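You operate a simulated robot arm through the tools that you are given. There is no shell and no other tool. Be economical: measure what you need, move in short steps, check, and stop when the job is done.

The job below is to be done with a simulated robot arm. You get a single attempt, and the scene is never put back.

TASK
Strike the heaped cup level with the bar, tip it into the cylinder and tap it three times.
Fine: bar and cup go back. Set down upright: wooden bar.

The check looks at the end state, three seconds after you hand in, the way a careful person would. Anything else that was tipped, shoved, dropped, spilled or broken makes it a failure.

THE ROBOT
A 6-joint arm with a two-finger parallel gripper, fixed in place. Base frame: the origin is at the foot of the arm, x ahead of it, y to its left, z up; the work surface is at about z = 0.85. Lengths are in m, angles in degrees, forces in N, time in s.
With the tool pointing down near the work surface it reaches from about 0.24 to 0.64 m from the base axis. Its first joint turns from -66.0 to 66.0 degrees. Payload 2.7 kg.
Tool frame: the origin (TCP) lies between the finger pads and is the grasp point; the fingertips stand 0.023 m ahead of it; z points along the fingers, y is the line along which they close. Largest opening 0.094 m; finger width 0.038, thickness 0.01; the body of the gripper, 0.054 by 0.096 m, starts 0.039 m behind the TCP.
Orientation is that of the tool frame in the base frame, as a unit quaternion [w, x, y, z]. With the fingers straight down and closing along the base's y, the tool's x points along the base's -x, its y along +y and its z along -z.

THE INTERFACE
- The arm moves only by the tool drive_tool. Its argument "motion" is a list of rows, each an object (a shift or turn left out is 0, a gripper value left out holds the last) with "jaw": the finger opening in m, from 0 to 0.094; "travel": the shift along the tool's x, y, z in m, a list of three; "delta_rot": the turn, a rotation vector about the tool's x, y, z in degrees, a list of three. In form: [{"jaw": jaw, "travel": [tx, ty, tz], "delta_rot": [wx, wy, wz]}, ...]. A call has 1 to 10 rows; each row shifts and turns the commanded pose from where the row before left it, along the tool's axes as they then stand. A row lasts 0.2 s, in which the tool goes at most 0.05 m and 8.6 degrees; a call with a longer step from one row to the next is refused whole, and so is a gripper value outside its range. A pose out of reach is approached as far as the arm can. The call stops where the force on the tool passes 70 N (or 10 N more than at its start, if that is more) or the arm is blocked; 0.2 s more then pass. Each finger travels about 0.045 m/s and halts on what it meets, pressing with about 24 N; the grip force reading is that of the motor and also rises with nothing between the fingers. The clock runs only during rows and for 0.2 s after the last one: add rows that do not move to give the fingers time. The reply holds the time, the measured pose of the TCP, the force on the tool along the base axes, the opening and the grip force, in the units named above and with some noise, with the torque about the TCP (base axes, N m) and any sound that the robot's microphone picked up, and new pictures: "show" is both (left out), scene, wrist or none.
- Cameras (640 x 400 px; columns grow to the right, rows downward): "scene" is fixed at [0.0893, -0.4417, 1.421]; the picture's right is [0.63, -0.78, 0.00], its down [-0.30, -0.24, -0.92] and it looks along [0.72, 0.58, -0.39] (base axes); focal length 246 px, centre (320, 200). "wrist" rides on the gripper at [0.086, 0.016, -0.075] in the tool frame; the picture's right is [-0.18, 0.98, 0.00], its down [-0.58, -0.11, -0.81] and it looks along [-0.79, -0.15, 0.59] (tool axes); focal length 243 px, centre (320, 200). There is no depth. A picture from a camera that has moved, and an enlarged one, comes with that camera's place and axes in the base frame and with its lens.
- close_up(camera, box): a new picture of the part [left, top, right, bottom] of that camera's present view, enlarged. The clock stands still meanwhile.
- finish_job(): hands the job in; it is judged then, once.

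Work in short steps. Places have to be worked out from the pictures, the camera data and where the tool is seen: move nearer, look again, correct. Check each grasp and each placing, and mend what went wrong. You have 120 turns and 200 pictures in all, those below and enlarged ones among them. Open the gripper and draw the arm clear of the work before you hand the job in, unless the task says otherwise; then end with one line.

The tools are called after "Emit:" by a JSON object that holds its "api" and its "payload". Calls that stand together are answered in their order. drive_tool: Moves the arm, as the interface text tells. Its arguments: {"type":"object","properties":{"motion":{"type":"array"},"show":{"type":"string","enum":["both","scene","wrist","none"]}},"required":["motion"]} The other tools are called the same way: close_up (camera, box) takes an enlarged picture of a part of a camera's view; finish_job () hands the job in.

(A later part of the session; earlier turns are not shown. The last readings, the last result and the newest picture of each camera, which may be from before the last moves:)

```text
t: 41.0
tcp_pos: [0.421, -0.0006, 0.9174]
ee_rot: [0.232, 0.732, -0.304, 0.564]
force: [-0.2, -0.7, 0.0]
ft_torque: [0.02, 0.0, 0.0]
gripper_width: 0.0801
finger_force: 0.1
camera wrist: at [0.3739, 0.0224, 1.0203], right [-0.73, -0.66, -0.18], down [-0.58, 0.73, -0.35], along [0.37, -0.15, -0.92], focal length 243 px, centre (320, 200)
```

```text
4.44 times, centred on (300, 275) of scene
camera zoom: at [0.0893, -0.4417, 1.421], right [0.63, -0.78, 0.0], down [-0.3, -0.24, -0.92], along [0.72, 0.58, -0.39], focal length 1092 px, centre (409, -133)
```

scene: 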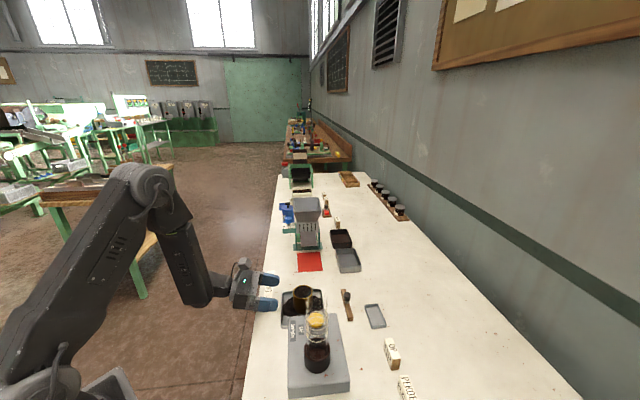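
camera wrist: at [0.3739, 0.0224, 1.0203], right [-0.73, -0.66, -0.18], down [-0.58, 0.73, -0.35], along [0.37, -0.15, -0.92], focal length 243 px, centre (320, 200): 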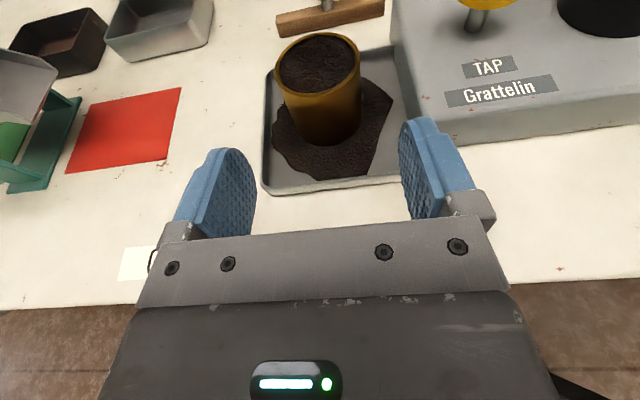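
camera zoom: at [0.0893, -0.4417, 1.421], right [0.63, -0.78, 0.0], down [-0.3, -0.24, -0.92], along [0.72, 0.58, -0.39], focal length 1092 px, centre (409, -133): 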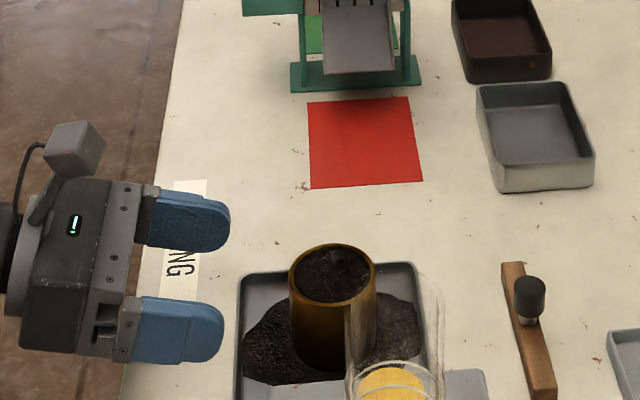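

The fingers clear the tap unit by about 2 cm. I'll lower to z of about 0.892 and advance around the cup.

Emit:
{"api": "drive_tool", "payload": {"motion": [{"travel": [-0.02415, 0, 0.0065]}, {"travel": [0.0075, 0.0003, 0.0281]}, {"travel": [0.0075, 0.0003, 0.0281]}, {}], "show": "both"}}

Emit:
{"api": "close_up", "payload": {"camera": "wrist", "box": [200, 60, 480, 240]}}

Emit:
{"api": "close_up", "payload": {"camera": "scene", "box": [250, 250, 350, 320]}}

```text
t: 42.0
tcp_pos: [0.4606, -0.0417, 0.8922]
ee_rot: [0.232, 0.733, -0.304, 0.562]
force: [0.0, -0.7, -0.5]
ft_torque: [0.0, 0.02, 0.04]
gripper_width: 0.0799
finger_force: 0.1
camera wrist: at [0.4138, -0.0189, 0.9956], right [-0.73, -0.66, -0.18], down [-0.58, 0.73, -0.35], along [0.37, -0.15, -0.92], focal length 243 px, centre (320, 200)
```

scene: 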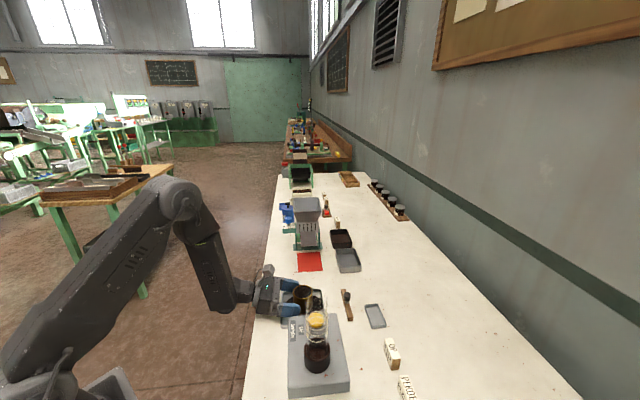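
wrist: 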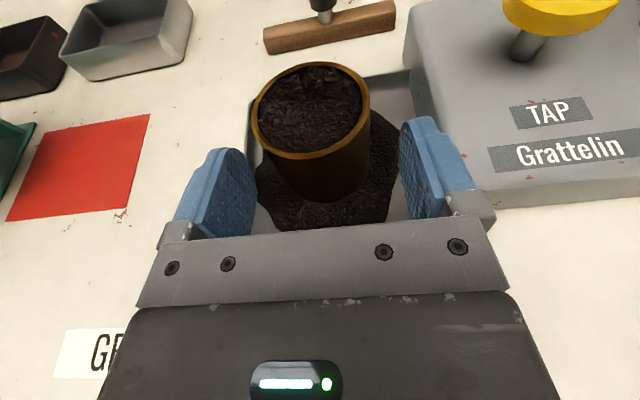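

```text
2.22 times, centred on (340, 150) of wrist
camera zoom: at [0.4138, -0.0189, 0.9956], right [-0.73, -0.66, -0.18], down [-0.58, 0.73, -0.35], along [0.37, -0.15, -0.92], focal length 539 px, centre (276, 311)
```

zoom: 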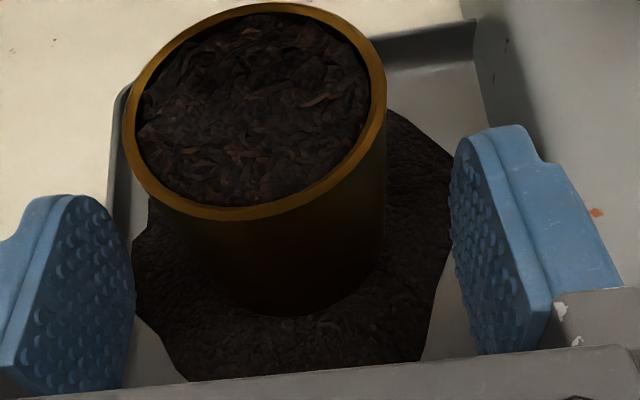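

```text
5.71 times, centred on (300, 285) of scene
camera zoom: at [0.0893, -0.4418, 1.421], right [0.63, -0.78, 0.0], down [-0.3, -0.24, -0.92], along [0.72, 0.58, -0.39], focal length 1405 px, centre (434, -286)
```

zoom: 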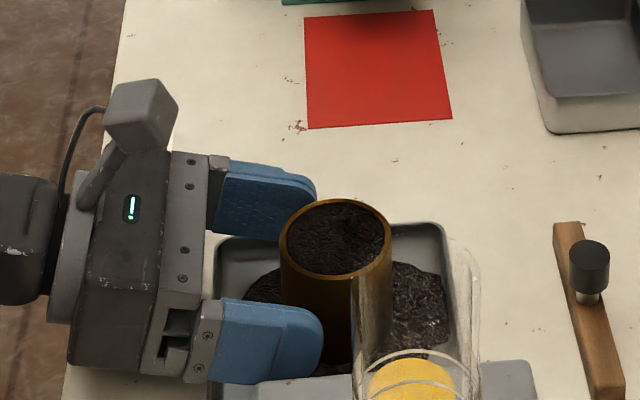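

It's centred, with about 3 cm of advance left. I'll go in and close gently.

Emit:
{"api": "drive_tool", "payload": {"motion": [{"travel": [0.0039, 0.0002, 0.0145]}, {"travel": [0.0039, 0.0002, 0.0145]}, {}, {"jaw": 0.07}, {"jaw": 0.06}, {"jaw": 0.05}, {"jaw": 0.045}, {}, {}], "show": "both"}}

Emit:
{"api": "close_up", "payload": {"camera": "scene", "box": [250, 250, 350, 320]}}

Emit:
{"api": "close_up", "payload": {"camera": "wrist", "box": [200, 60, 480, 240]}}

```text
t: 42.6
tcp_pos: [0.477, -0.0566, 0.8921]
ee_rot: [0.231, 0.738, -0.296, 0.561]
force: [-21.1, 11.1, 19.2]
ft_torque: [0.81, 1.6, 0.02]
gripper_width: 0.0799
finger_force: 0.0
stopped in row 3: the force on the tool passed its limit at 85 N (the readings are from after the stop); the commanded pose is now the measured one
camera wrist: at [0.4304, -0.0344, 0.9956], right [-0.72, -0.67, -0.17], down [-0.59, 0.72, -0.35], along [0.36, -0.15, -0.92], focal length 243 px, centre (320, 200)
```

scene: 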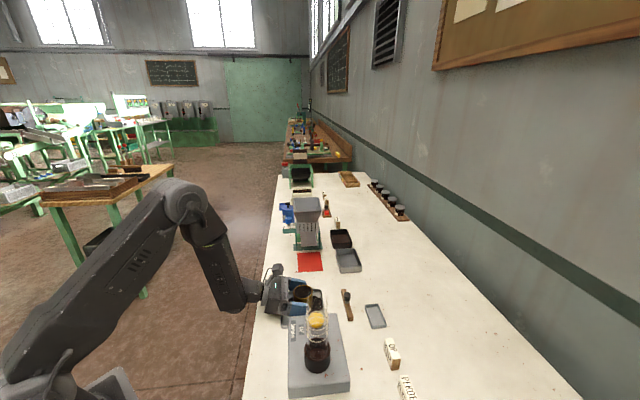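
wrist: 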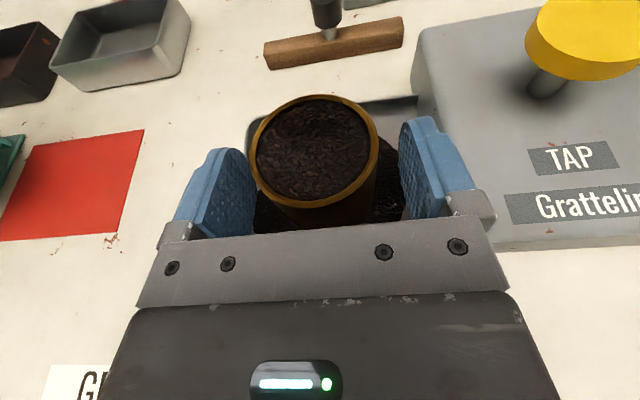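

```text
5.71 times, centred on (300, 285) of scene
camera zoom: at [0.0885, -0.4414, 1.4212], right [0.63, -0.78, 0.0], down [-0.3, -0.24, -0.92], along [0.72, 0.58, -0.39], focal length 1405 px, centre (434, -286)
```

zoom: 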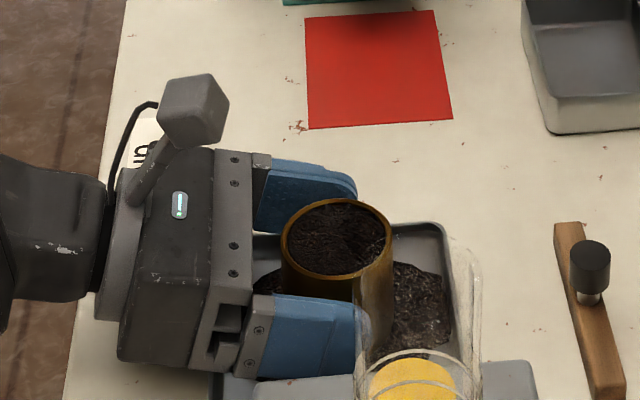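

```text
2.22 times, centred on (340, 150) of wrist
camera zoom: at [0.4304, -0.0344, 0.9956], right [-0.72, -0.67, -0.17], down [-0.59, 0.72, -0.35], along [0.36, -0.15, -0.92], focal length 539 px, centre (276, 311)
```

zoom: 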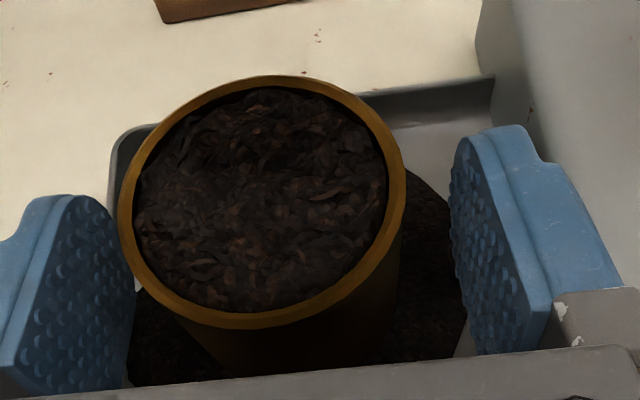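

The gripper body met the tray's edge, but the cup looks undisturbed. The cup already lies inside the pads, 8 mm ahead of the TCP, so I'll back off 3 mm to relieve the force and grip there.

Emit:
{"api": "drive_tool", "payload": {"motion": [{"travel": [-0.0008, 0, -0.003]}, {"travel": [0.002, 0, -0.0005]}, {}], "show": "wrist"}}

Emit:
{"api": "close_up", "payload": {"camera": "scene", "box": [250, 250, 350, 320]}}

```text
t: 43.5
tcp_pos: [0.4758, -0.0565, 0.8939]
ee_rot: [0.232, 0.737, -0.299, 0.56]
force: [-0.5, 0.0, 0.0]
ft_torque: [0.0, -0.01, 0.01]
gripper_width: 0.0799
finger_force: 0.0
camera wrist: at [0.4294, -0.0334, 0.9968], right [-0.72, -0.67, -0.17], down [-0.59, 0.73, -0.35], along [0.36, -0.15, -0.92], focal length 243 px, centre (320, 200)
```

wrist: 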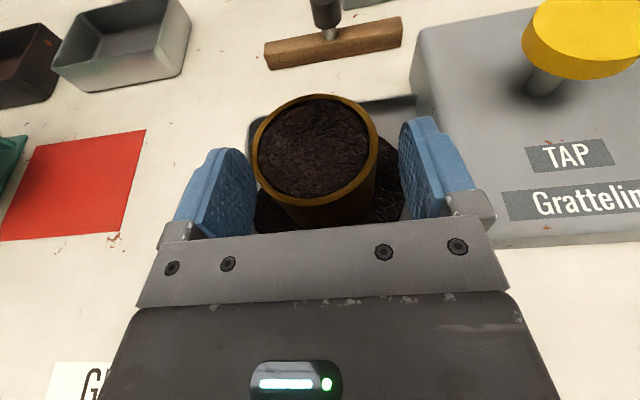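

```text
5.71 times, centred on (300, 285) of scene
camera zoom: at [0.0893, -0.4417, 1.421], right [0.63, -0.78, 0.0], down [-0.3, -0.24, -0.92], along [0.72, 0.58, -0.39], focal length 1405 px, centre (434, -286)
```

zoom: 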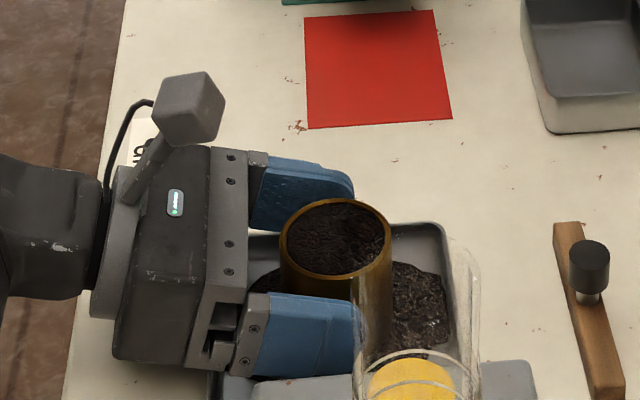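

The force is gone and nothing shifted. I'll close on the cup.

Emit:
{"api": "drive_tool", "payload": {"motion": [{"jaw": 0.07}, {"jaw": 0.064}, {"jaw": 0.058}, {"jaw": 0.052}, {"jaw": 0.045}, {}, {}], "show": "none"}}

Emit:
{"api": "close_up", "payload": {"camera": "scene", "box": [250, 250, 350, 320]}}

Emit:
{"api": "close_up", "payload": {"camera": "wrist", "box": [200, 60, 480, 240]}}

```text
t: 45.0
tcp_pos: [0.4758, -0.0556, 0.8937]
ee_rot: [0.232, 0.737, -0.298, 0.561]
force: [0.5, 0.4, 1.4]
ft_torque: [0.01, -0.12, 0.01]
gripper_width: 0.0548
finger_force: 24.0
```

```text
5.71 times, centred on (300, 285) of scene
camera zoom: at [0.0893, -0.4417, 1.421], right [0.63, -0.78, 0.0], down [-0.3, -0.24, -0.92], along [0.72, 0.58, -0.39], focal length 1405 px, centre (434, -286)
```

zoom: 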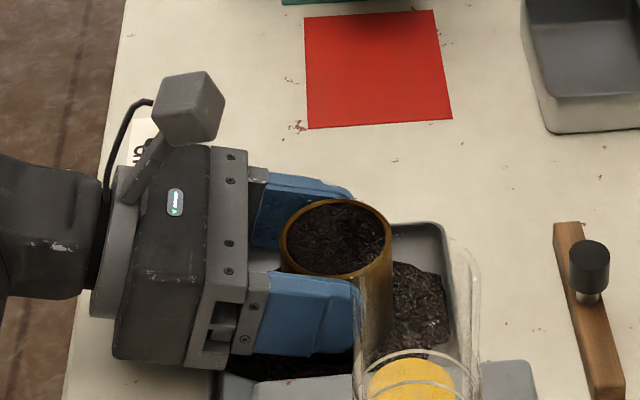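

```text
2.22 times, centred on (340, 150) of wrist
camera zoom: at [0.4294, -0.0333, 0.9971], right [-0.72, -0.67, -0.17], down [-0.59, 0.73, -0.35], along [0.36, -0.15, -0.92], focal length 539 px, centre (276, 311)
```

zoom: 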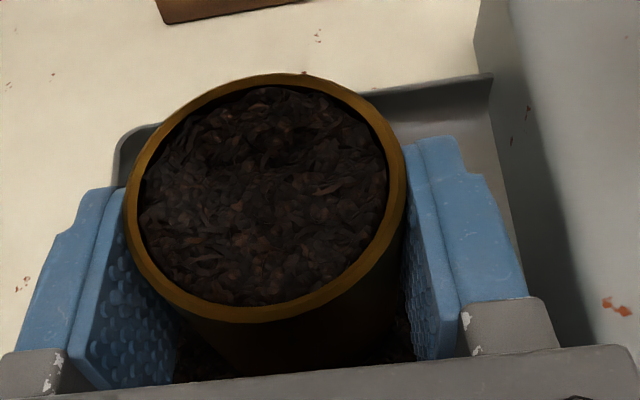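

The cup is held at 0.0548 m. I'll lift it slowly straight up, keeping it upright.

Emit:
{"api": "drive_tool", "payload": {"motion": [{"travel": [0.0097, 0, -0.0026]}, {"travel": [0.0193, 0, -0.0052]}, {"travel": [0.0338, 0, -0.0091]}, {"travel": [0.0338, 0, -0.0091]}, {"travel": [0.0338, 0, -0.0091]}, {"travel": [0.0338, 0, -0.0091]}, {"travel": [0.0338, 0, -0.0091]}, {"travel": [0.0338, 0, -0.0091]}, {"travel": [0.0193, 0, -0.0052]}, {}], "show": "both"}}

Emit:
{"api": "close_up", "payload": {"camera": "scene", "box": [240, 190, 370, 320]}}

Emit:
{"api": "close_up", "payload": {"camera": "wrist", "box": [200, 0, 620, 240]}}

```text
t: 47.2
tcp_pos: [0.4776, -0.0561, 1.1546]
ee_rot: [0.231, 0.738, -0.298, 0.559]
force: [0.0, 0.4, -1.0]
ft_torque: [0.02, 0.02, 0.03]
gripper_width: 0.0544
finger_force: 24.2
camera wrist: at [0.4312, -0.0329, 1.2569], right [-0.72, -0.67, -0.17], down [-0.59, 0.73, -0.35], along [0.36, -0.15, -0.92], focal length 243 px, centre (320, 200)
```

scene: 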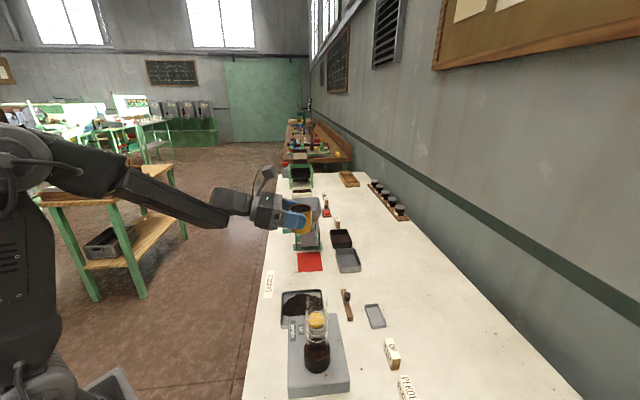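
wrist: 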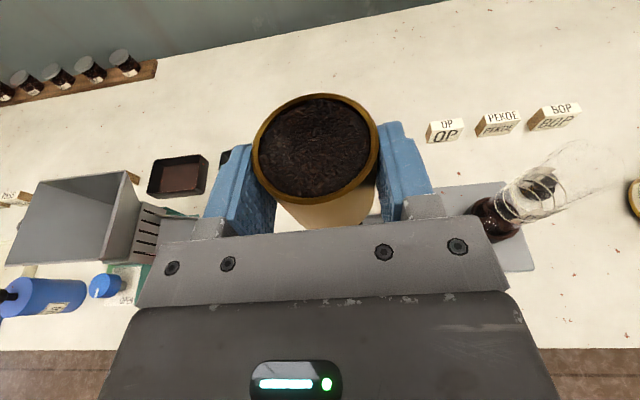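

```text
3.08 times, centred on (305, 255) of scene
camera zoom: at [0.0893, -0.4417, 1.421], right [0.63, -0.78, 0.0], down [-0.3, -0.24, -0.92], along [0.72, 0.58, -0.39], focal length 756 px, centre (366, 31)
```

zoom: 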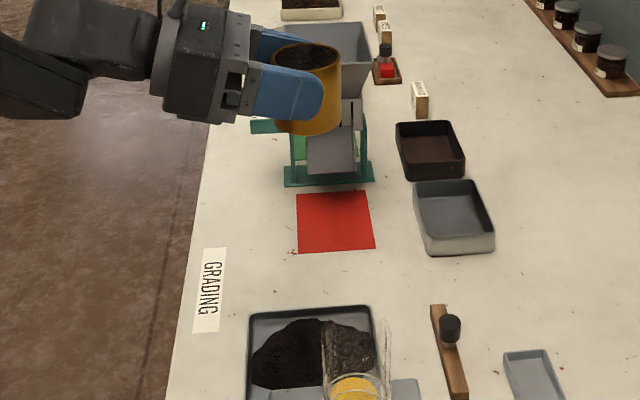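

```text
1.52 times, centred on (410, 120) of wrist
camera zoom: at [0.4312, -0.0329, 1.2569], right [-0.72, -0.67, -0.17], down [-0.59, 0.73, -0.35], along [0.36, -0.15, -0.92], focal length 370 px, centre (183, 322)
```

zoom: 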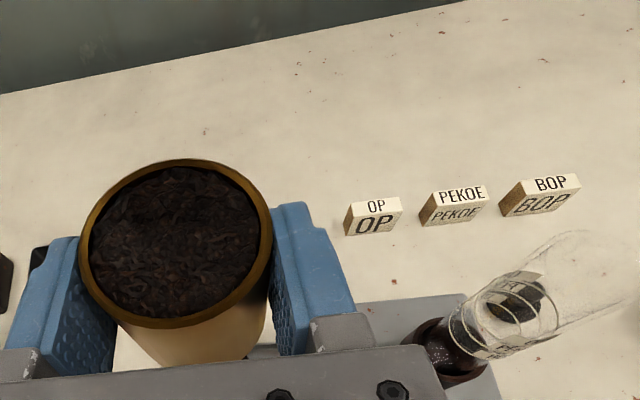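

The cup is held upright and full, and the tray still holds the spilled tea. I'll swing the pointing direction 30° further toward -y while keeping the cup upright, so the arm has room at the cylinder.

Emit:
{"api": "drive_tool", "payload": {"motion": [{"delta_rot": [-5.8, 0, 1.55]}, {"delta_rot": [-5.8, 0, 1.55]}, {"delta_rot": [-5.8, 0, 1.55]}, {"delta_rot": [-5.8, 0, 1.55]}, {"delta_rot": [-5.8, 0, 1.55]}, {}], "show": "both"}}

```text
t: 48.6
tcp_pos: [0.4782, -0.0552, 1.1544]
ee_rot: [0.371, 0.634, -0.478, 0.482]
force: [0.3, 1.3, -0.5]
ft_torque: [0.01, 0.03, 0.02]
gripper_width: 0.0544
finger_force: 24.5
camera wrist: at [0.4495, -0.0127, 1.257], right [-0.96, -0.22, -0.17], down [-0.15, 0.92, -0.35], along [0.23, -0.31, -0.92], focal length 243 px, centre (320, 200)
```

scene: 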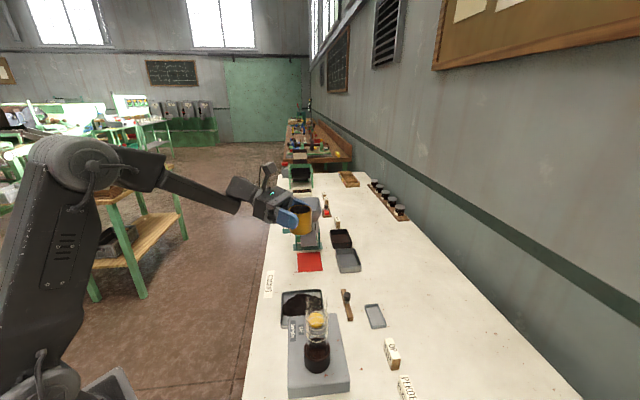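
wrist: 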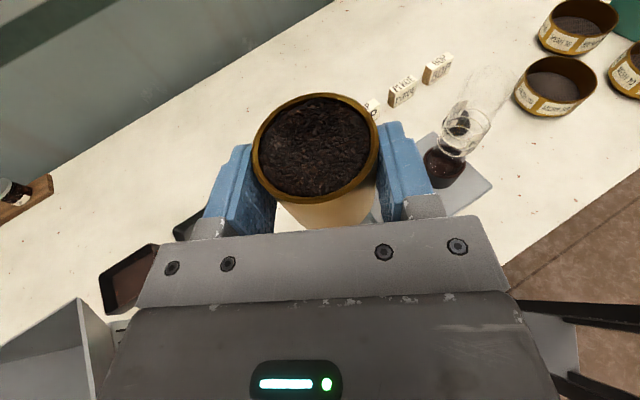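

The cup is still upright. I'll zoom in on the cylinder mouth in both views to fix its position.

Emit:
{"api": "close_up", "payload": {"camera": "wrist", "box": [410, 50, 530, 200]}}

Emit:
{"api": "close_up", "payload": {"camera": "scene", "box": [290, 275, 345, 385]}}

```text
2.67 times, centred on (470, 125) of wrist
camera zoom: at [0.4495, -0.0127, 1.257], right [-0.96, -0.22, -0.17], down [-0.15, 0.92, -0.35], along [0.23, -0.31, -0.92], focal length 647 px, centre (-80, 400)
```

zoom: 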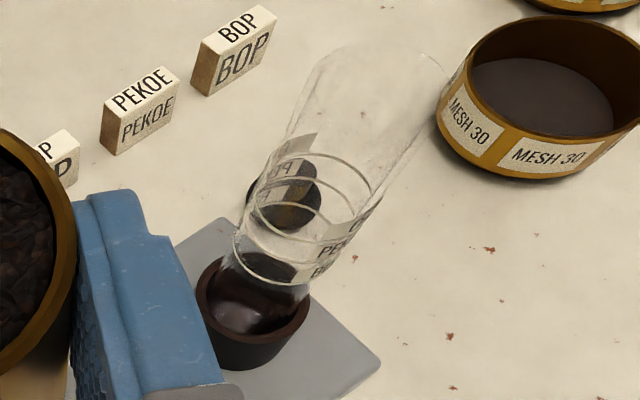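

```text
3.64 times, centred on (318, 330) of scene
camera zoom: at [0.0893, -0.4417, 1.421], right [0.63, -0.78, 0.0], down [-0.3, -0.24, -0.92], along [0.72, 0.58, -0.39], focal length 894 px, centre (329, -273)
```

zoom: 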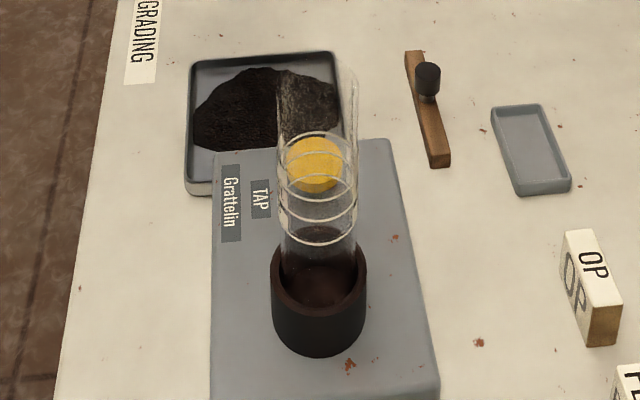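

Emit:
{"api": "close_up", "payload": {"camera": "scene", "box": [300, 285, 335, 312]}}

Emit:
{"api": "close_up", "payload": {"camera": "wrist", "box": [455, 55, 515, 110]}}

```text
14.81 times, centred on (318, 298) of scene
camera zoom: at [0.0893, -0.4417, 1.421], right [0.63, -0.78, 0.0], down [-0.3, -0.24, -0.92], along [0.72, 0.58, -0.39], focal length 3642 px, centre (357, -1259)
```

zoom: 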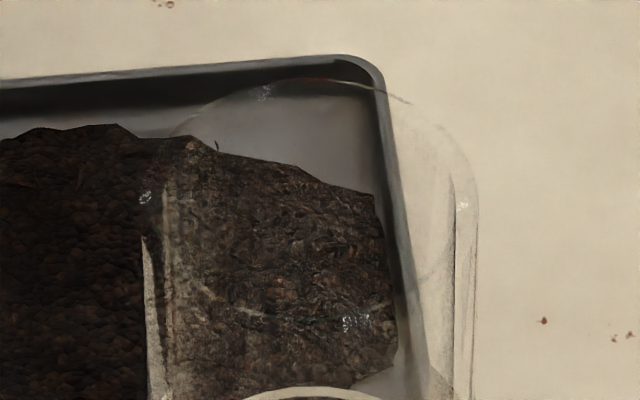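

```text
7.27 times, centred on (485, 82) of wrist
camera zoom: at [0.4495, -0.0127, 1.257], right [-0.96, -0.22, -0.17], down [-0.15, 0.92, -0.35], along [0.23, -0.31, -0.92], focal length 1764 px, centre (-880, 1054)
```

zoom: 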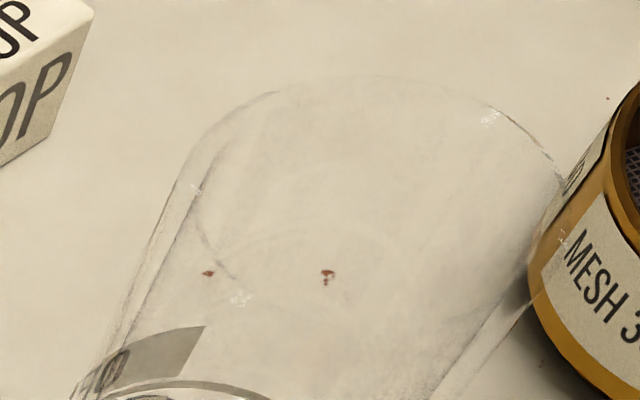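

Triangulating both views puts the mouth centre at about (0.368,-0.209), z of about 1.067, with an outer radius near 0.0215. I'll carry the cup beside the mouth at the present height.

Emit:
{"api": "drive_tool", "payload": {"motion": [{"travel": [0.0023, 0.0096, 0.0088]}, {"travel": [0.0046, 0.01925, 0.01773]}, {"travel": [0.0046, 0.01925, 0.01773]}, {"travel": [0.0046, 0.01925, 0.01773]}, {"travel": [0.0046, 0.01925, 0.01773]}, {"travel": [0.0046, 0.01925, 0.01773]}, {"travel": [0.0023, 0.0096, 0.0088]}, {}], "show": "both"}}

Emit:
{"api": "close_up", "payload": {"camera": "scene", "box": [240, 230, 360, 330]}}

Emit:
{"api": "close_up", "payload": {"camera": "wrist", "box": [240, 50, 480, 230]}}

```text
t: 50.5
tcp_pos: [0.3971, -0.1925, 1.1551]
ee_rot: [0.37, 0.634, -0.476, 0.483]
force: [0.5, -0.2, -1.7]
ft_torque: [0.02, -0.06, 0.02]
gripper_width: 0.0544
finger_force: 24.3
camera wrist: at [0.3677, -0.1497, 1.2574], right [-0.96, -0.22, -0.17], down [-0.15, 0.92, -0.35], along [0.23, -0.31, -0.92], focal length 243 px, centre (320, 200)
```

scene: 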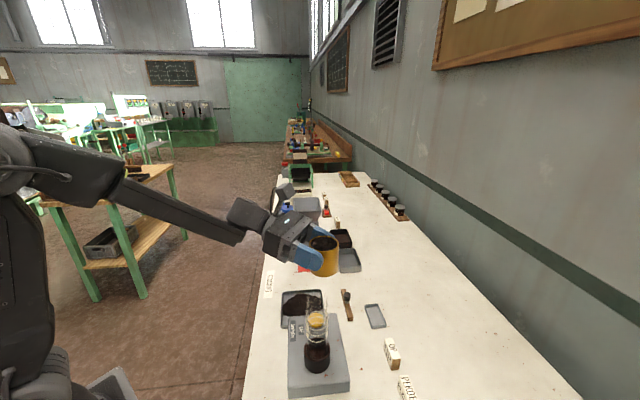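
wrist: 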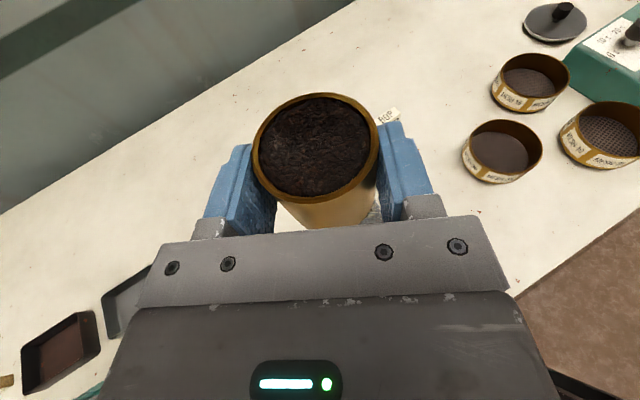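

```text
4.00 times, centred on (300, 280) of scene
camera zoom: at [0.0893, -0.4418, 1.421], right [0.63, -0.78, 0.0], down [-0.3, -0.24, -0.92], along [0.72, 0.58, -0.39], focal length 983 px, centre (400, -120)
```

zoom: 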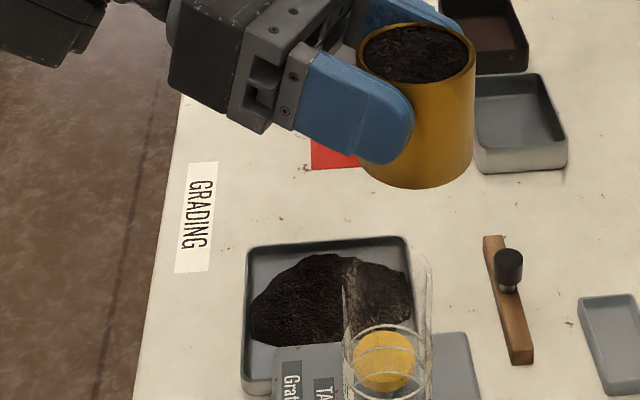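

```text
2.22 times, centred on (360, 140) of wrist
camera zoom: at [0.3677, -0.1497, 1.2574], right [-0.96, -0.22, -0.17], down [-0.15, 0.92, -0.35], along [0.23, -0.31, -0.92], focal length 539 px, centre (231, 333)
```

zoom: 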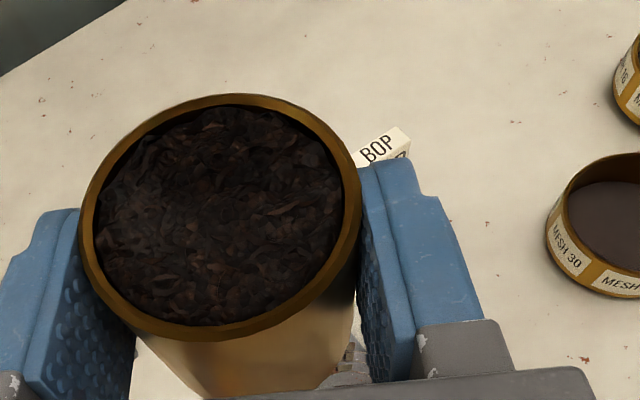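

The cup hangs beside the mouth, well clear. I'll lower it so the lip will sit over the mouth when rolling, then check before tilting.

Emit:
{"api": "drive_tool", "payload": {"motion": [{"travel": [-0.0165, 0, 0.0045]}, {"travel": [-0.0164, 0.0005, 0.0044]}, {}], "show": "none"}}

Emit:
{"api": "close_up", "payload": {"camera": "scene", "box": [260, 230, 370, 330]}}

```text
t: 51.2
tcp_pos: [0.3964, -0.1929, 1.1206]
ee_rot: [0.371, 0.634, -0.477, 0.482]
force: [0.1, 0.1, -1.4]
ft_torque: [-0.01, -0.03, -0.03]
gripper_width: 0.0544
finger_force: 23.9
```

```text
4.00 times, centred on (315, 280) of scene
camera zoom: at [0.0893, -0.4417, 1.421], right [0.63, -0.78, 0.0], down [-0.3, -0.24, -0.92], along [0.72, 0.58, -0.39], focal length 983 px, centre (340, -120)
```

zoom: 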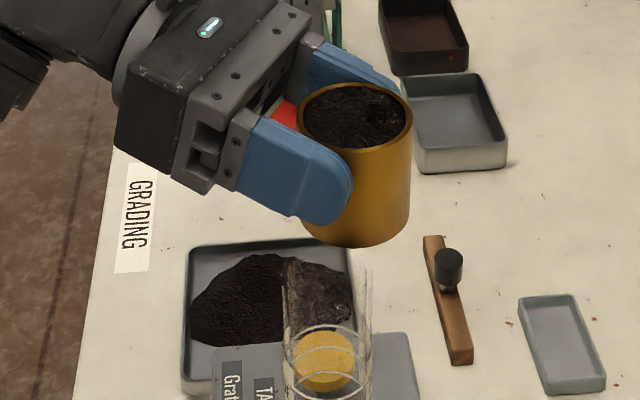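

Clearance looks right. I'll start the roll to about 34° and check that nothing falls early.

Emit:
{"api": "drive_tool", "payload": {"motion": [{"delta_rot": [0, 0, 8.5]}, {"delta_rot": [0, 0, 8.5]}, {"delta_rot": [0, 0, 8.5]}, {"delta_rot": [0, 0, 8.5]}], "show": "none"}}

Emit:
{"api": "close_up", "payload": {"camera": "scene", "box": [260, 230, 370, 330]}}

```text
t: 52.2
tcp_pos: [0.3959, -0.1921, 1.1211]
ee_rot: [-0.212, -0.466, 0.643, -0.57]
force: [-0.2, 1.1, -1.2]
ft_torque: [0.02, 0.02, -0.01]
gripper_width: 0.0546
finger_force: 23.5
```

```text
4.00 times, centred on (315, 280) of scene
camera zoom: at [0.0893, -0.4417, 1.421], right [0.63, -0.78, 0.0], down [-0.3, -0.24, -0.92], along [0.72, 0.58, -0.39], focal length 983 px, centre (340, -120)
```

zoom: 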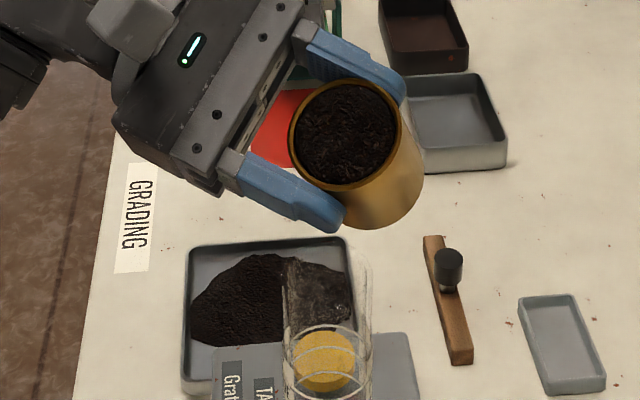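

The tea is holding. I'll continue the roll to about 76° while shifting to keep the lip over the mouth.

Emit:
{"api": "drive_tool", "payload": {"motion": [{"travel": [0.0003, 0.0004, 0], "delta_rot": [0, 0, 8.5]}, {"travel": [0.0007, 0.0007, 0], "delta_rot": [0, 0, 8.5]}, {"travel": [0.0014, 0.0011, 0], "delta_rot": [0, 0, 8.5]}], "show": "none"}}

Emit:
{"api": "close_up", "payload": {"camera": "scene", "box": [260, 230, 370, 330]}}

Emit:
{"api": "drive_tool", "payload": {"motion": [{"travel": [0.0022, 0.0013, 0], "delta_rot": [0, 0, 8.5]}, {"travel": [0.0026, 0.001, 0], "delta_rot": [0, 0, 8.5]}], "show": "none"}}

Emit:
{"api": "close_up", "payload": {"camera": "scene", "box": [260, 230, 370, 400]}}

```text
t: 53.0
tcp_pos: [0.3924, -0.193, 1.1212]
ee_rot: [-0.08, -0.313, 0.73, -0.603]
force: [-0.1, -0.3, -1.0]
ft_torque: [0.02, -0.02, 0.0]
gripper_width: 0.0544
finger_force: 24.2
```

```text
4.00 times, centred on (315, 280) of scene
camera zoom: at [0.0893, -0.4417, 1.421], right [0.63, -0.78, 0.0], down [-0.3, -0.24, -0.92], along [0.72, 0.58, -0.39], focal length 983 px, centre (340, -120)
```

zoom: 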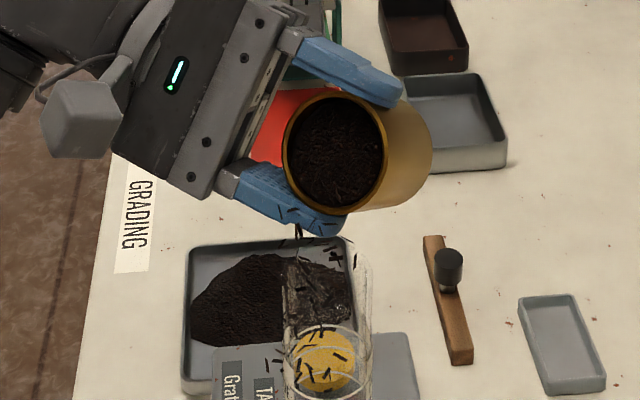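

```text
t: 53.6
tcp_pos: [0.3875, -0.1945, 1.1207]
ee_rot: [0.008, -0.202, 0.768, -0.608]
force: [-0.8, -0.9, -0.6]
ft_torque: [0.0, 0.03, -0.01]
gripper_width: 0.054
finger_force: 23.9
```

```text
2.35 times, centred on (315, 315) of scene
camera zoom: at [0.0893, -0.4417, 1.421], right [0.63, -0.78, 0.0], down [-0.3, -0.24, -0.92], along [0.72, 0.58, -0.39], focal length 578 px, centre (332, -71)
```

zoom: 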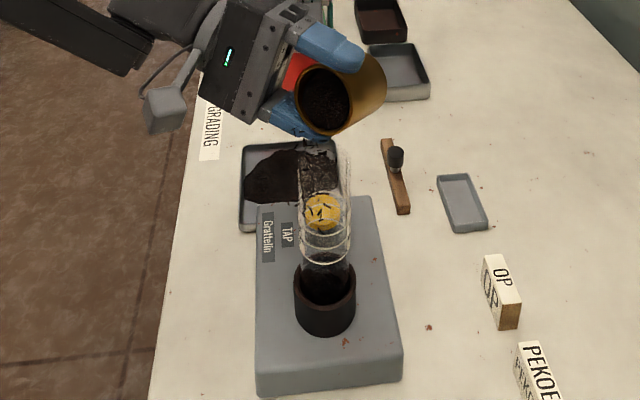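

Tea is falling into the cylinder. I'll zoom in to check the stream and look for strays before going on.

Emit:
{"api": "close_up", "payload": {"camera": "scene", "box": [285, 260, 345, 320]}}

Emit:
{"api": "close_up", "payload": {"camera": "scene", "box": [285, 310, 355, 380]}}

```text
6.67 times, centred on (315, 290) of scene
camera zoom: at [0.0893, -0.4417, 1.421], right [0.63, -0.78, 0.0], down [-0.3, -0.24, -0.92], along [0.72, 0.58, -0.39], focal length 1639 px, centre (353, -400)
```

zoom: 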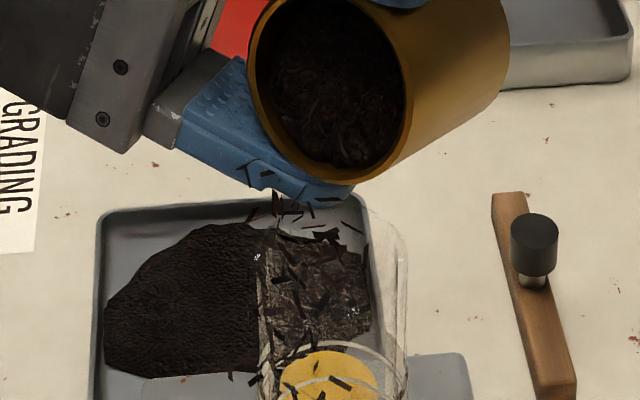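

```text
5.71 times, centred on (320, 345) of scene
camera zoom: at [0.0893, -0.4417, 1.421], right [0.63, -0.78, 0.0], down [-0.3, -0.24, -0.92], along [0.72, 0.58, -0.39], focal length 1405 px, centre (320, -629)
```

zoom: 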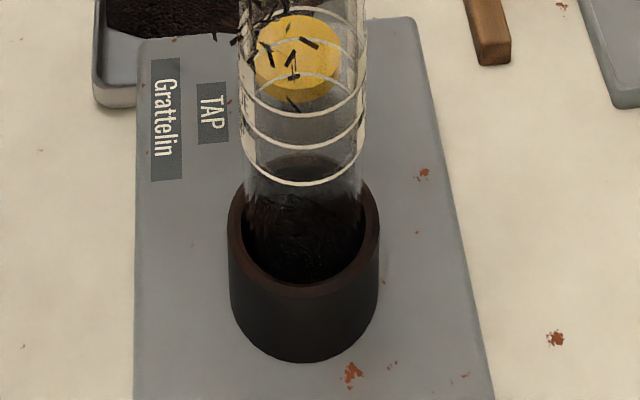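

The stream falls slightly to the left (short along the tool axis). I'll nudge the cup about 6 mm forward along its axis before tilting more.

Emit:
{"api": "drive_tool", "payload": {"motion": [{"travel": [0.0004, -0.0015, 0.0058]}, {"travel": [0.0018, 0.0004, 0], "delta_rot": [0, 0, 5]}], "show": "none"}}

Emit:
{"api": "close_up", "payload": {"camera": "scene", "box": [285, 260, 345, 320]}}

Emit:
{"api": "close_up", "payload": {"camera": "scene", "box": [285, 310, 355, 380]}}

```text
t: 54.2
tcp_pos: [0.3875, -0.2011, 1.1193]
ee_rot: [0.034, -0.169, 0.775, -0.607]
force: [-0.6, -1.1, -1.2]
ft_torque: [0.0, 0.03, -0.01]
gripper_width: 0.0543
finger_force: 24.0
```

```text
6.67 times, centred on (315, 290) of scene
camera zoom: at [0.0893, -0.4417, 1.421], right [0.63, -0.78, 0.0], down [-0.3, -0.24, -0.92], along [0.72, 0.58, -0.39], focal length 1639 px, centre (353, -400)
```

zoom: 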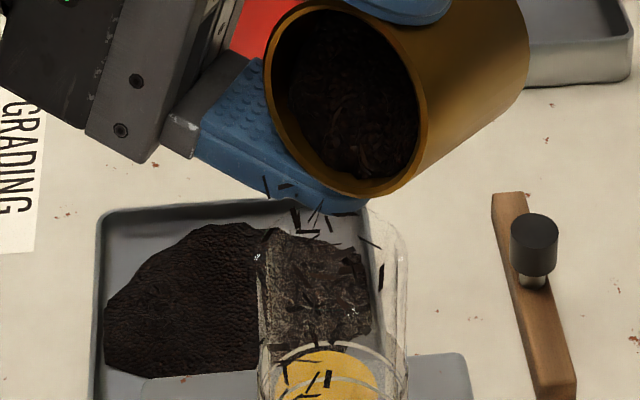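

```text
5.71 times, centred on (320, 345) of scene
camera zoom: at [0.0893, -0.4417, 1.421], right [0.63, -0.78, 0.0], down [-0.3, -0.24, -0.92], along [0.72, 0.58, -0.39], focal length 1405 px, centre (320, -629)
```

zoom: 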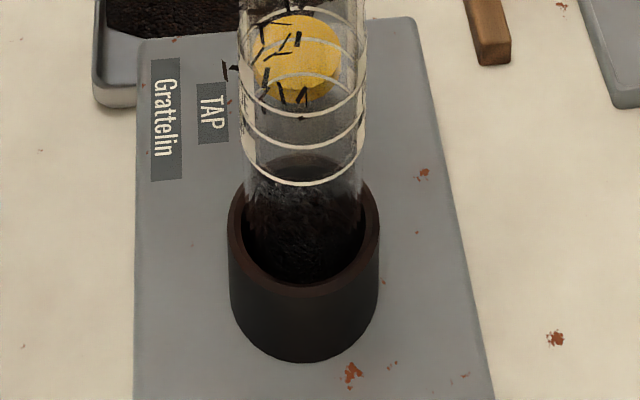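

The stream is now centred in the mouth. I'll continue the roll to about 107°, tracking the lip.

Emit:
{"api": "drive_tool", "payload": {"motion": [{"travel": [0.003, 0.0004, 0.001], "delta_rot": [0, 0, 8.5]}, {}, {"travel": [0.0037, 0, 0], "delta_rot": [0, 0, 8.5]}, {}], "show": "none"}}

Emit:
{"api": "close_up", "payload": {"camera": "scene", "box": [285, 260, 345, 320]}}

Emit:
{"api": "close_up", "payload": {"camera": "scene", "box": [285, 310, 355, 380]}}

```text
t: 55.2
tcp_pos: [0.3817, -0.2044, 1.1205]
ee_rot: [0.125, -0.052, 0.792, -0.596]
force: [-0.1, 0.2, -0.7]
ft_torque: [0.02, 0.01, -0.01]
gripper_width: 0.0541
finger_force: 24.2
```

```text
6.67 times, centred on (315, 290) of scene
camera zoom: at [0.0893, -0.4417, 1.421], right [0.63, -0.78, 0.0], down [-0.3, -0.24, -0.92], along [0.72, 0.58, -0.39], focal length 1639 px, centre (353, -400)
```

zoom: 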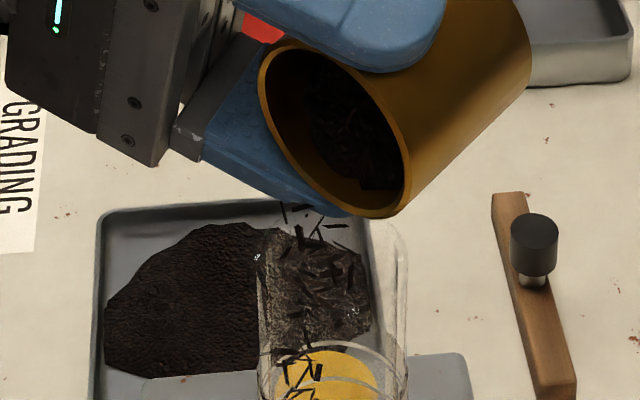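

```text
5.71 times, centred on (320, 345) of scene
camera zoom: at [0.0893, -0.4417, 1.421], right [0.63, -0.78, 0.0], down [-0.3, -0.24, -0.92], along [0.72, 0.58, -0.39], focal length 1405 px, centre (320, -629)
```

zoom: 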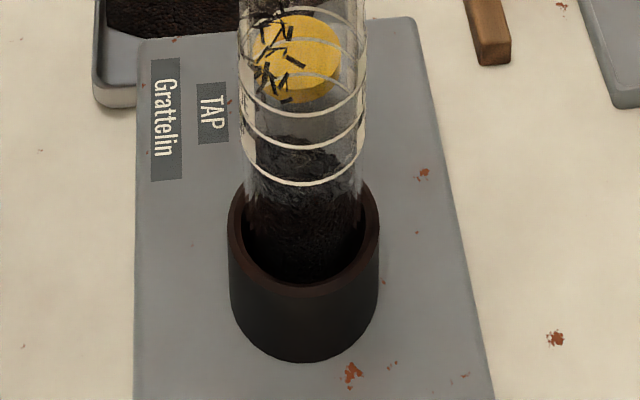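

It's filling nicely with the stream inside the wall. I'll nudge 4 mm forward again and roll on to 115°.

Emit:
{"api": "drive_tool", "payload": {"motion": [{"travel": [0.0028, -0.0014, 0.0039], "delta_rot": [0, 0, 8.5]}, {}, {"travel": [0.0033, -0.001, 0], "delta_rot": [0, 0, 8.5]}, {}], "show": "none"}}

Emit:
{"api": "close_up", "payload": {"camera": "scene", "box": [285, 260, 345, 320]}}

Emit:
{"api": "close_up", "payload": {"camera": "scene", "box": [285, 310, 355, 380]}}

```text
t: 56.2
tcp_pos: [0.3768, -0.2097, 1.1205]
ee_rot: [0.21, 0.066, 0.791, -0.571]
force: [-1.2, -0.8, -0.5]
ft_torque: [0.02, 0.03, 0.0]
gripper_width: 0.0542
finger_force: 23.7
```

```text
6.67 times, centred on (315, 290) of scene
camera zoom: at [0.0893, -0.4417, 1.421], right [0.63, -0.78, 0.0], down [-0.3, -0.24, -0.92], along [0.72, 0.58, -0.39], focal length 1639 px, centre (353, -400)
```

zoom: 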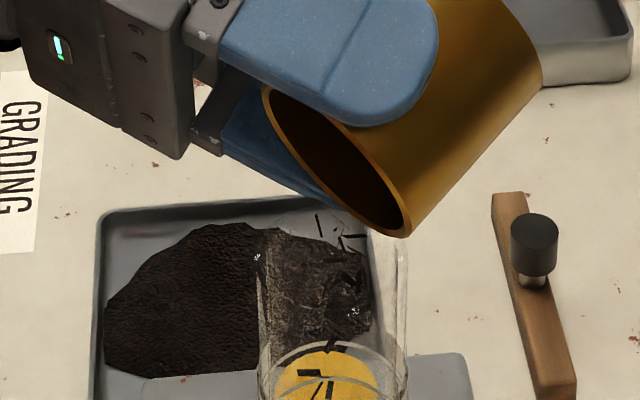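

```text
5.71 times, centred on (320, 345) of scene
camera zoom: at [0.0893, -0.4417, 1.421], right [0.63, -0.78, 0.0], down [-0.3, -0.24, -0.92], along [0.72, 0.58, -0.39], focal length 1405 px, centre (320, -629)
```

zoom: 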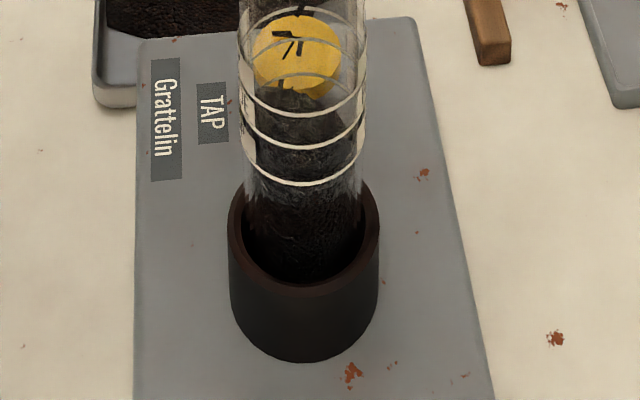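

The cup is nearly empty and the tea is in the cylinder. I'll raise slightly for finger clearance and roll to about 140° to empty it fully.

Emit:
{"api": "drive_tool", "payload": {"motion": [{"travel": [0.0007, -0.0067, -0.0035], "delta_rot": [0, 0, 8.5]}, {}, {"travel": [0.0025, -0.0017, -0.001], "delta_rot": [0, 0, 8.5]}, {}, {"travel": [0.0015, -0.0014, -0.001], "delta_rot": [0, 0, 8]}, {}, {}, {}], "show": "none"}}

Emit:
{"api": "close_up", "payload": {"camera": "scene", "box": [285, 260, 345, 320]}}

Emit:
{"api": "close_up", "payload": {"camera": "scene", "box": [285, 310, 355, 380]}}

```text
t: 58.0
tcp_pos: [0.3674, -0.208, 1.1274]
ee_rot: [0.329, 0.235, 0.758, -0.512]
force: [0.8, 0.8, -0.1]
ft_torque: [0.03, 0.03, 0.03]
gripper_width: 0.0542
finger_force: 23.9
```

```text
6.67 times, centred on (315, 290) of scene
camera zoom: at [0.0893, -0.4417, 1.421], right [0.63, -0.78, 0.0], down [-0.3, -0.24, -0.92], along [0.72, 0.58, -0.39], focal length 1639 px, centre (353, -400)
```

zoom: 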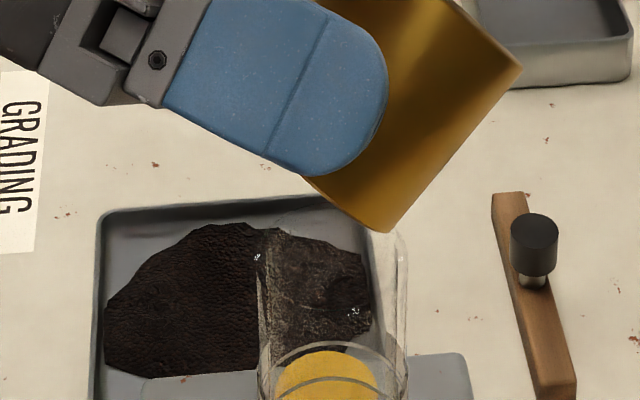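

```text
5.71 times, centred on (320, 345) of scene
camera zoom: at [0.0893, -0.4417, 1.421], right [0.63, -0.78, 0.0], down [-0.3, -0.24, -0.92], along [0.72, 0.58, -0.39], focal length 1405 px, centre (320, -629)
```

zoom: 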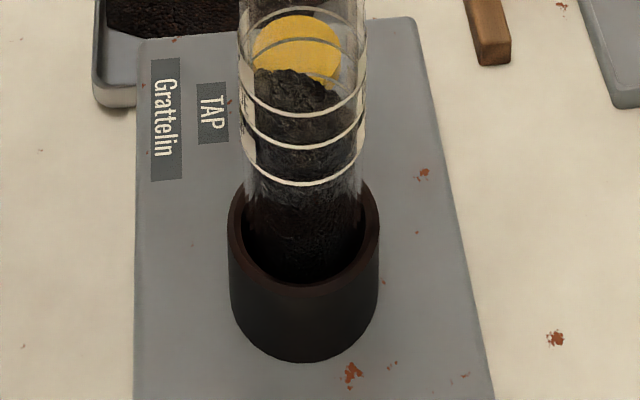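

The pour is finished, with no strays and the tea in the cylinder up to the ring marks. I'll lift clear and roll the cup back upright.

Emit:
{"api": "drive_tool", "payload": {"motion": [{"travel": [-0.0131, -0.0107, -0.0046]}, {"travel": [-0.0164, -0.0135, -0.0057]}, {"delta_rot": [0, 0, -8.5]}, {"delta_rot": [0, 0, -8.5]}, {"delta_rot": [0, 0, -8.5]}, {"delta_rot": [0, 0, -8.5]}, {"delta_rot": [0, 0, -8.5]}, {"delta_rot": [0, 0, -8.5]}, {"delta_rot": [0, 0, -8.5]}, {"delta_rot": [0, 0, -8.5]}], "show": "none"}}

Emit:
{"api": "drive_tool", "payload": {"motion": [{"delta_rot": [0, 0, -8.5]}, {"delta_rot": [0, 0, -8.5]}, {"delta_rot": [0, 0, -8.5]}, {"delta_rot": [0, 0, -8.5]}, {"delta_rot": [0, 0, -8.5]}, {"delta_rot": [0, 0, -8.5]}, {"delta_rot": [0, 0, -8.5]}, {"delta_rot": [0, 0, -8.5]}, {"delta_rot": [0, 0, -4.5]}, {}], "show": "both"}}

```text
t: 60.2
tcp_pos: [0.3672, -0.2083, 1.1654]
ee_rot: [-0.014, -0.23, 0.759, -0.608]
force: [-0.6, -0.1, -0.5]
ft_torque: [0.01, 0.03, 0.0]
gripper_width: 0.0541
finger_force: 24.6
```

```text
t: 62.5
tcp_pos: [0.3663, -0.2081, 1.1671]
ee_rot: [0.371, 0.634, -0.477, 0.482]
force: [-0.4, 0.1, -0.3]
ft_torque: [0.01, 0.01, 0.04]
gripper_width: 0.0542
finger_force: 24.4
camera wrist: at [0.3389, -0.1652, 1.2695], right [-0.96, -0.22, -0.17], down [-0.15, 0.92, -0.35], along [0.23, -0.31, -0.92], focal length 243 px, centre (320, 200)
```

scene: 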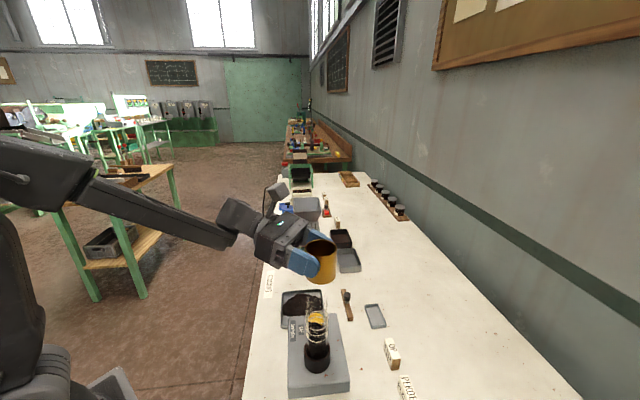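
wrist: 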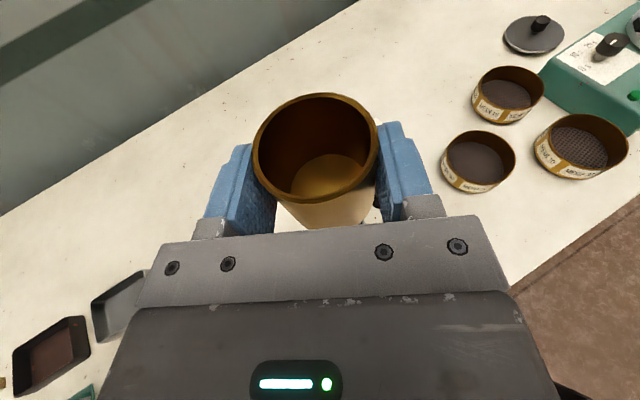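

The cup is empty and upright. I'll carry it back above its tray and return the tool to the grasp heading.

Emit:
{"api": "drive_tool", "payload": {"motion": [{"travel": [-0.0058, -0.0297, -0.0227]}, {"travel": [-0.0058, -0.0297, -0.0227]}, {"travel": [-0.0058, -0.0297, -0.0227]}, {"travel": [-0.0058, -0.0297, -0.0227]}, {"travel": [-0.0058, -0.0297, -0.0227]}, {"delta_rot": [5.8, 0, -1.55]}, {"delta_rot": [5.8, 0, -1.55]}, {"delta_rot": [5.8, 0, -1.55]}, {"delta_rot": [5.8, 0, -1.55]}, {"delta_rot": [5.8, 0, -1.55]}], "show": "none"}}

Emit:
{"api": "drive_tool", "payload": {"motion": [{}, {}], "show": "both"}}

```text
t: 64.7
tcp_pos: [0.4785, -0.0546, 1.1668]
ee_rot: [0.231, 0.738, -0.298, 0.56]
force: [0.3, -0.7, -1.1]
ft_torque: [0.0, 0.01, -0.01]
gripper_width: 0.0541
finger_force: 24.8
```

```text
t: 65.2
tcp_pos: [0.4791, -0.0544, 1.1668]
ee_rot: [0.231, 0.737, -0.297, 0.561]
force: [0.2, 0.0, -1.1]
ft_torque: [0.0, 0.01, 0.0]
gripper_width: 0.0541
finger_force: 24.4
camera wrist: at [0.4322, -0.0325, 1.2699], right [-0.72, -0.67, -0.17], down [-0.59, 0.73, -0.35], along [0.36, -0.15, -0.92], focal length 243 px, centre (320, 200)
```

scene: 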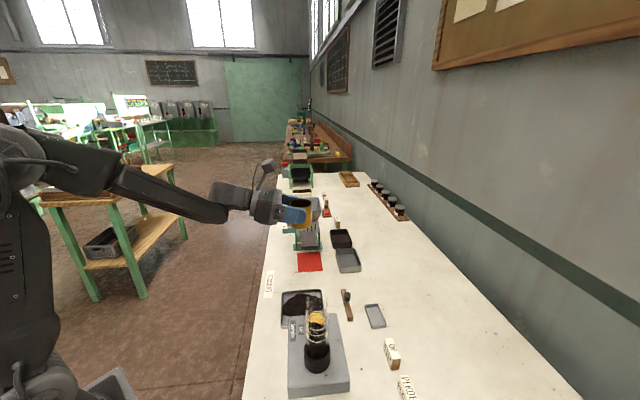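
wrist: 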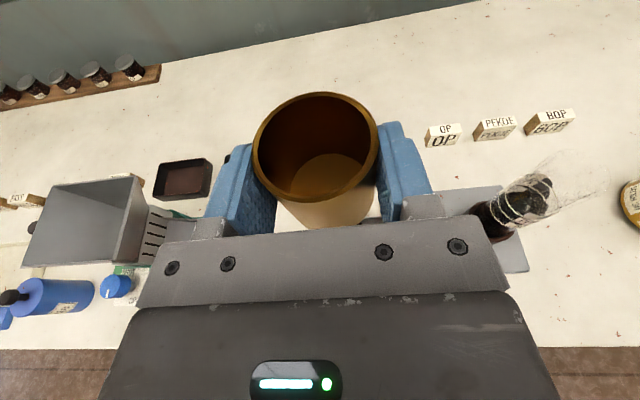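

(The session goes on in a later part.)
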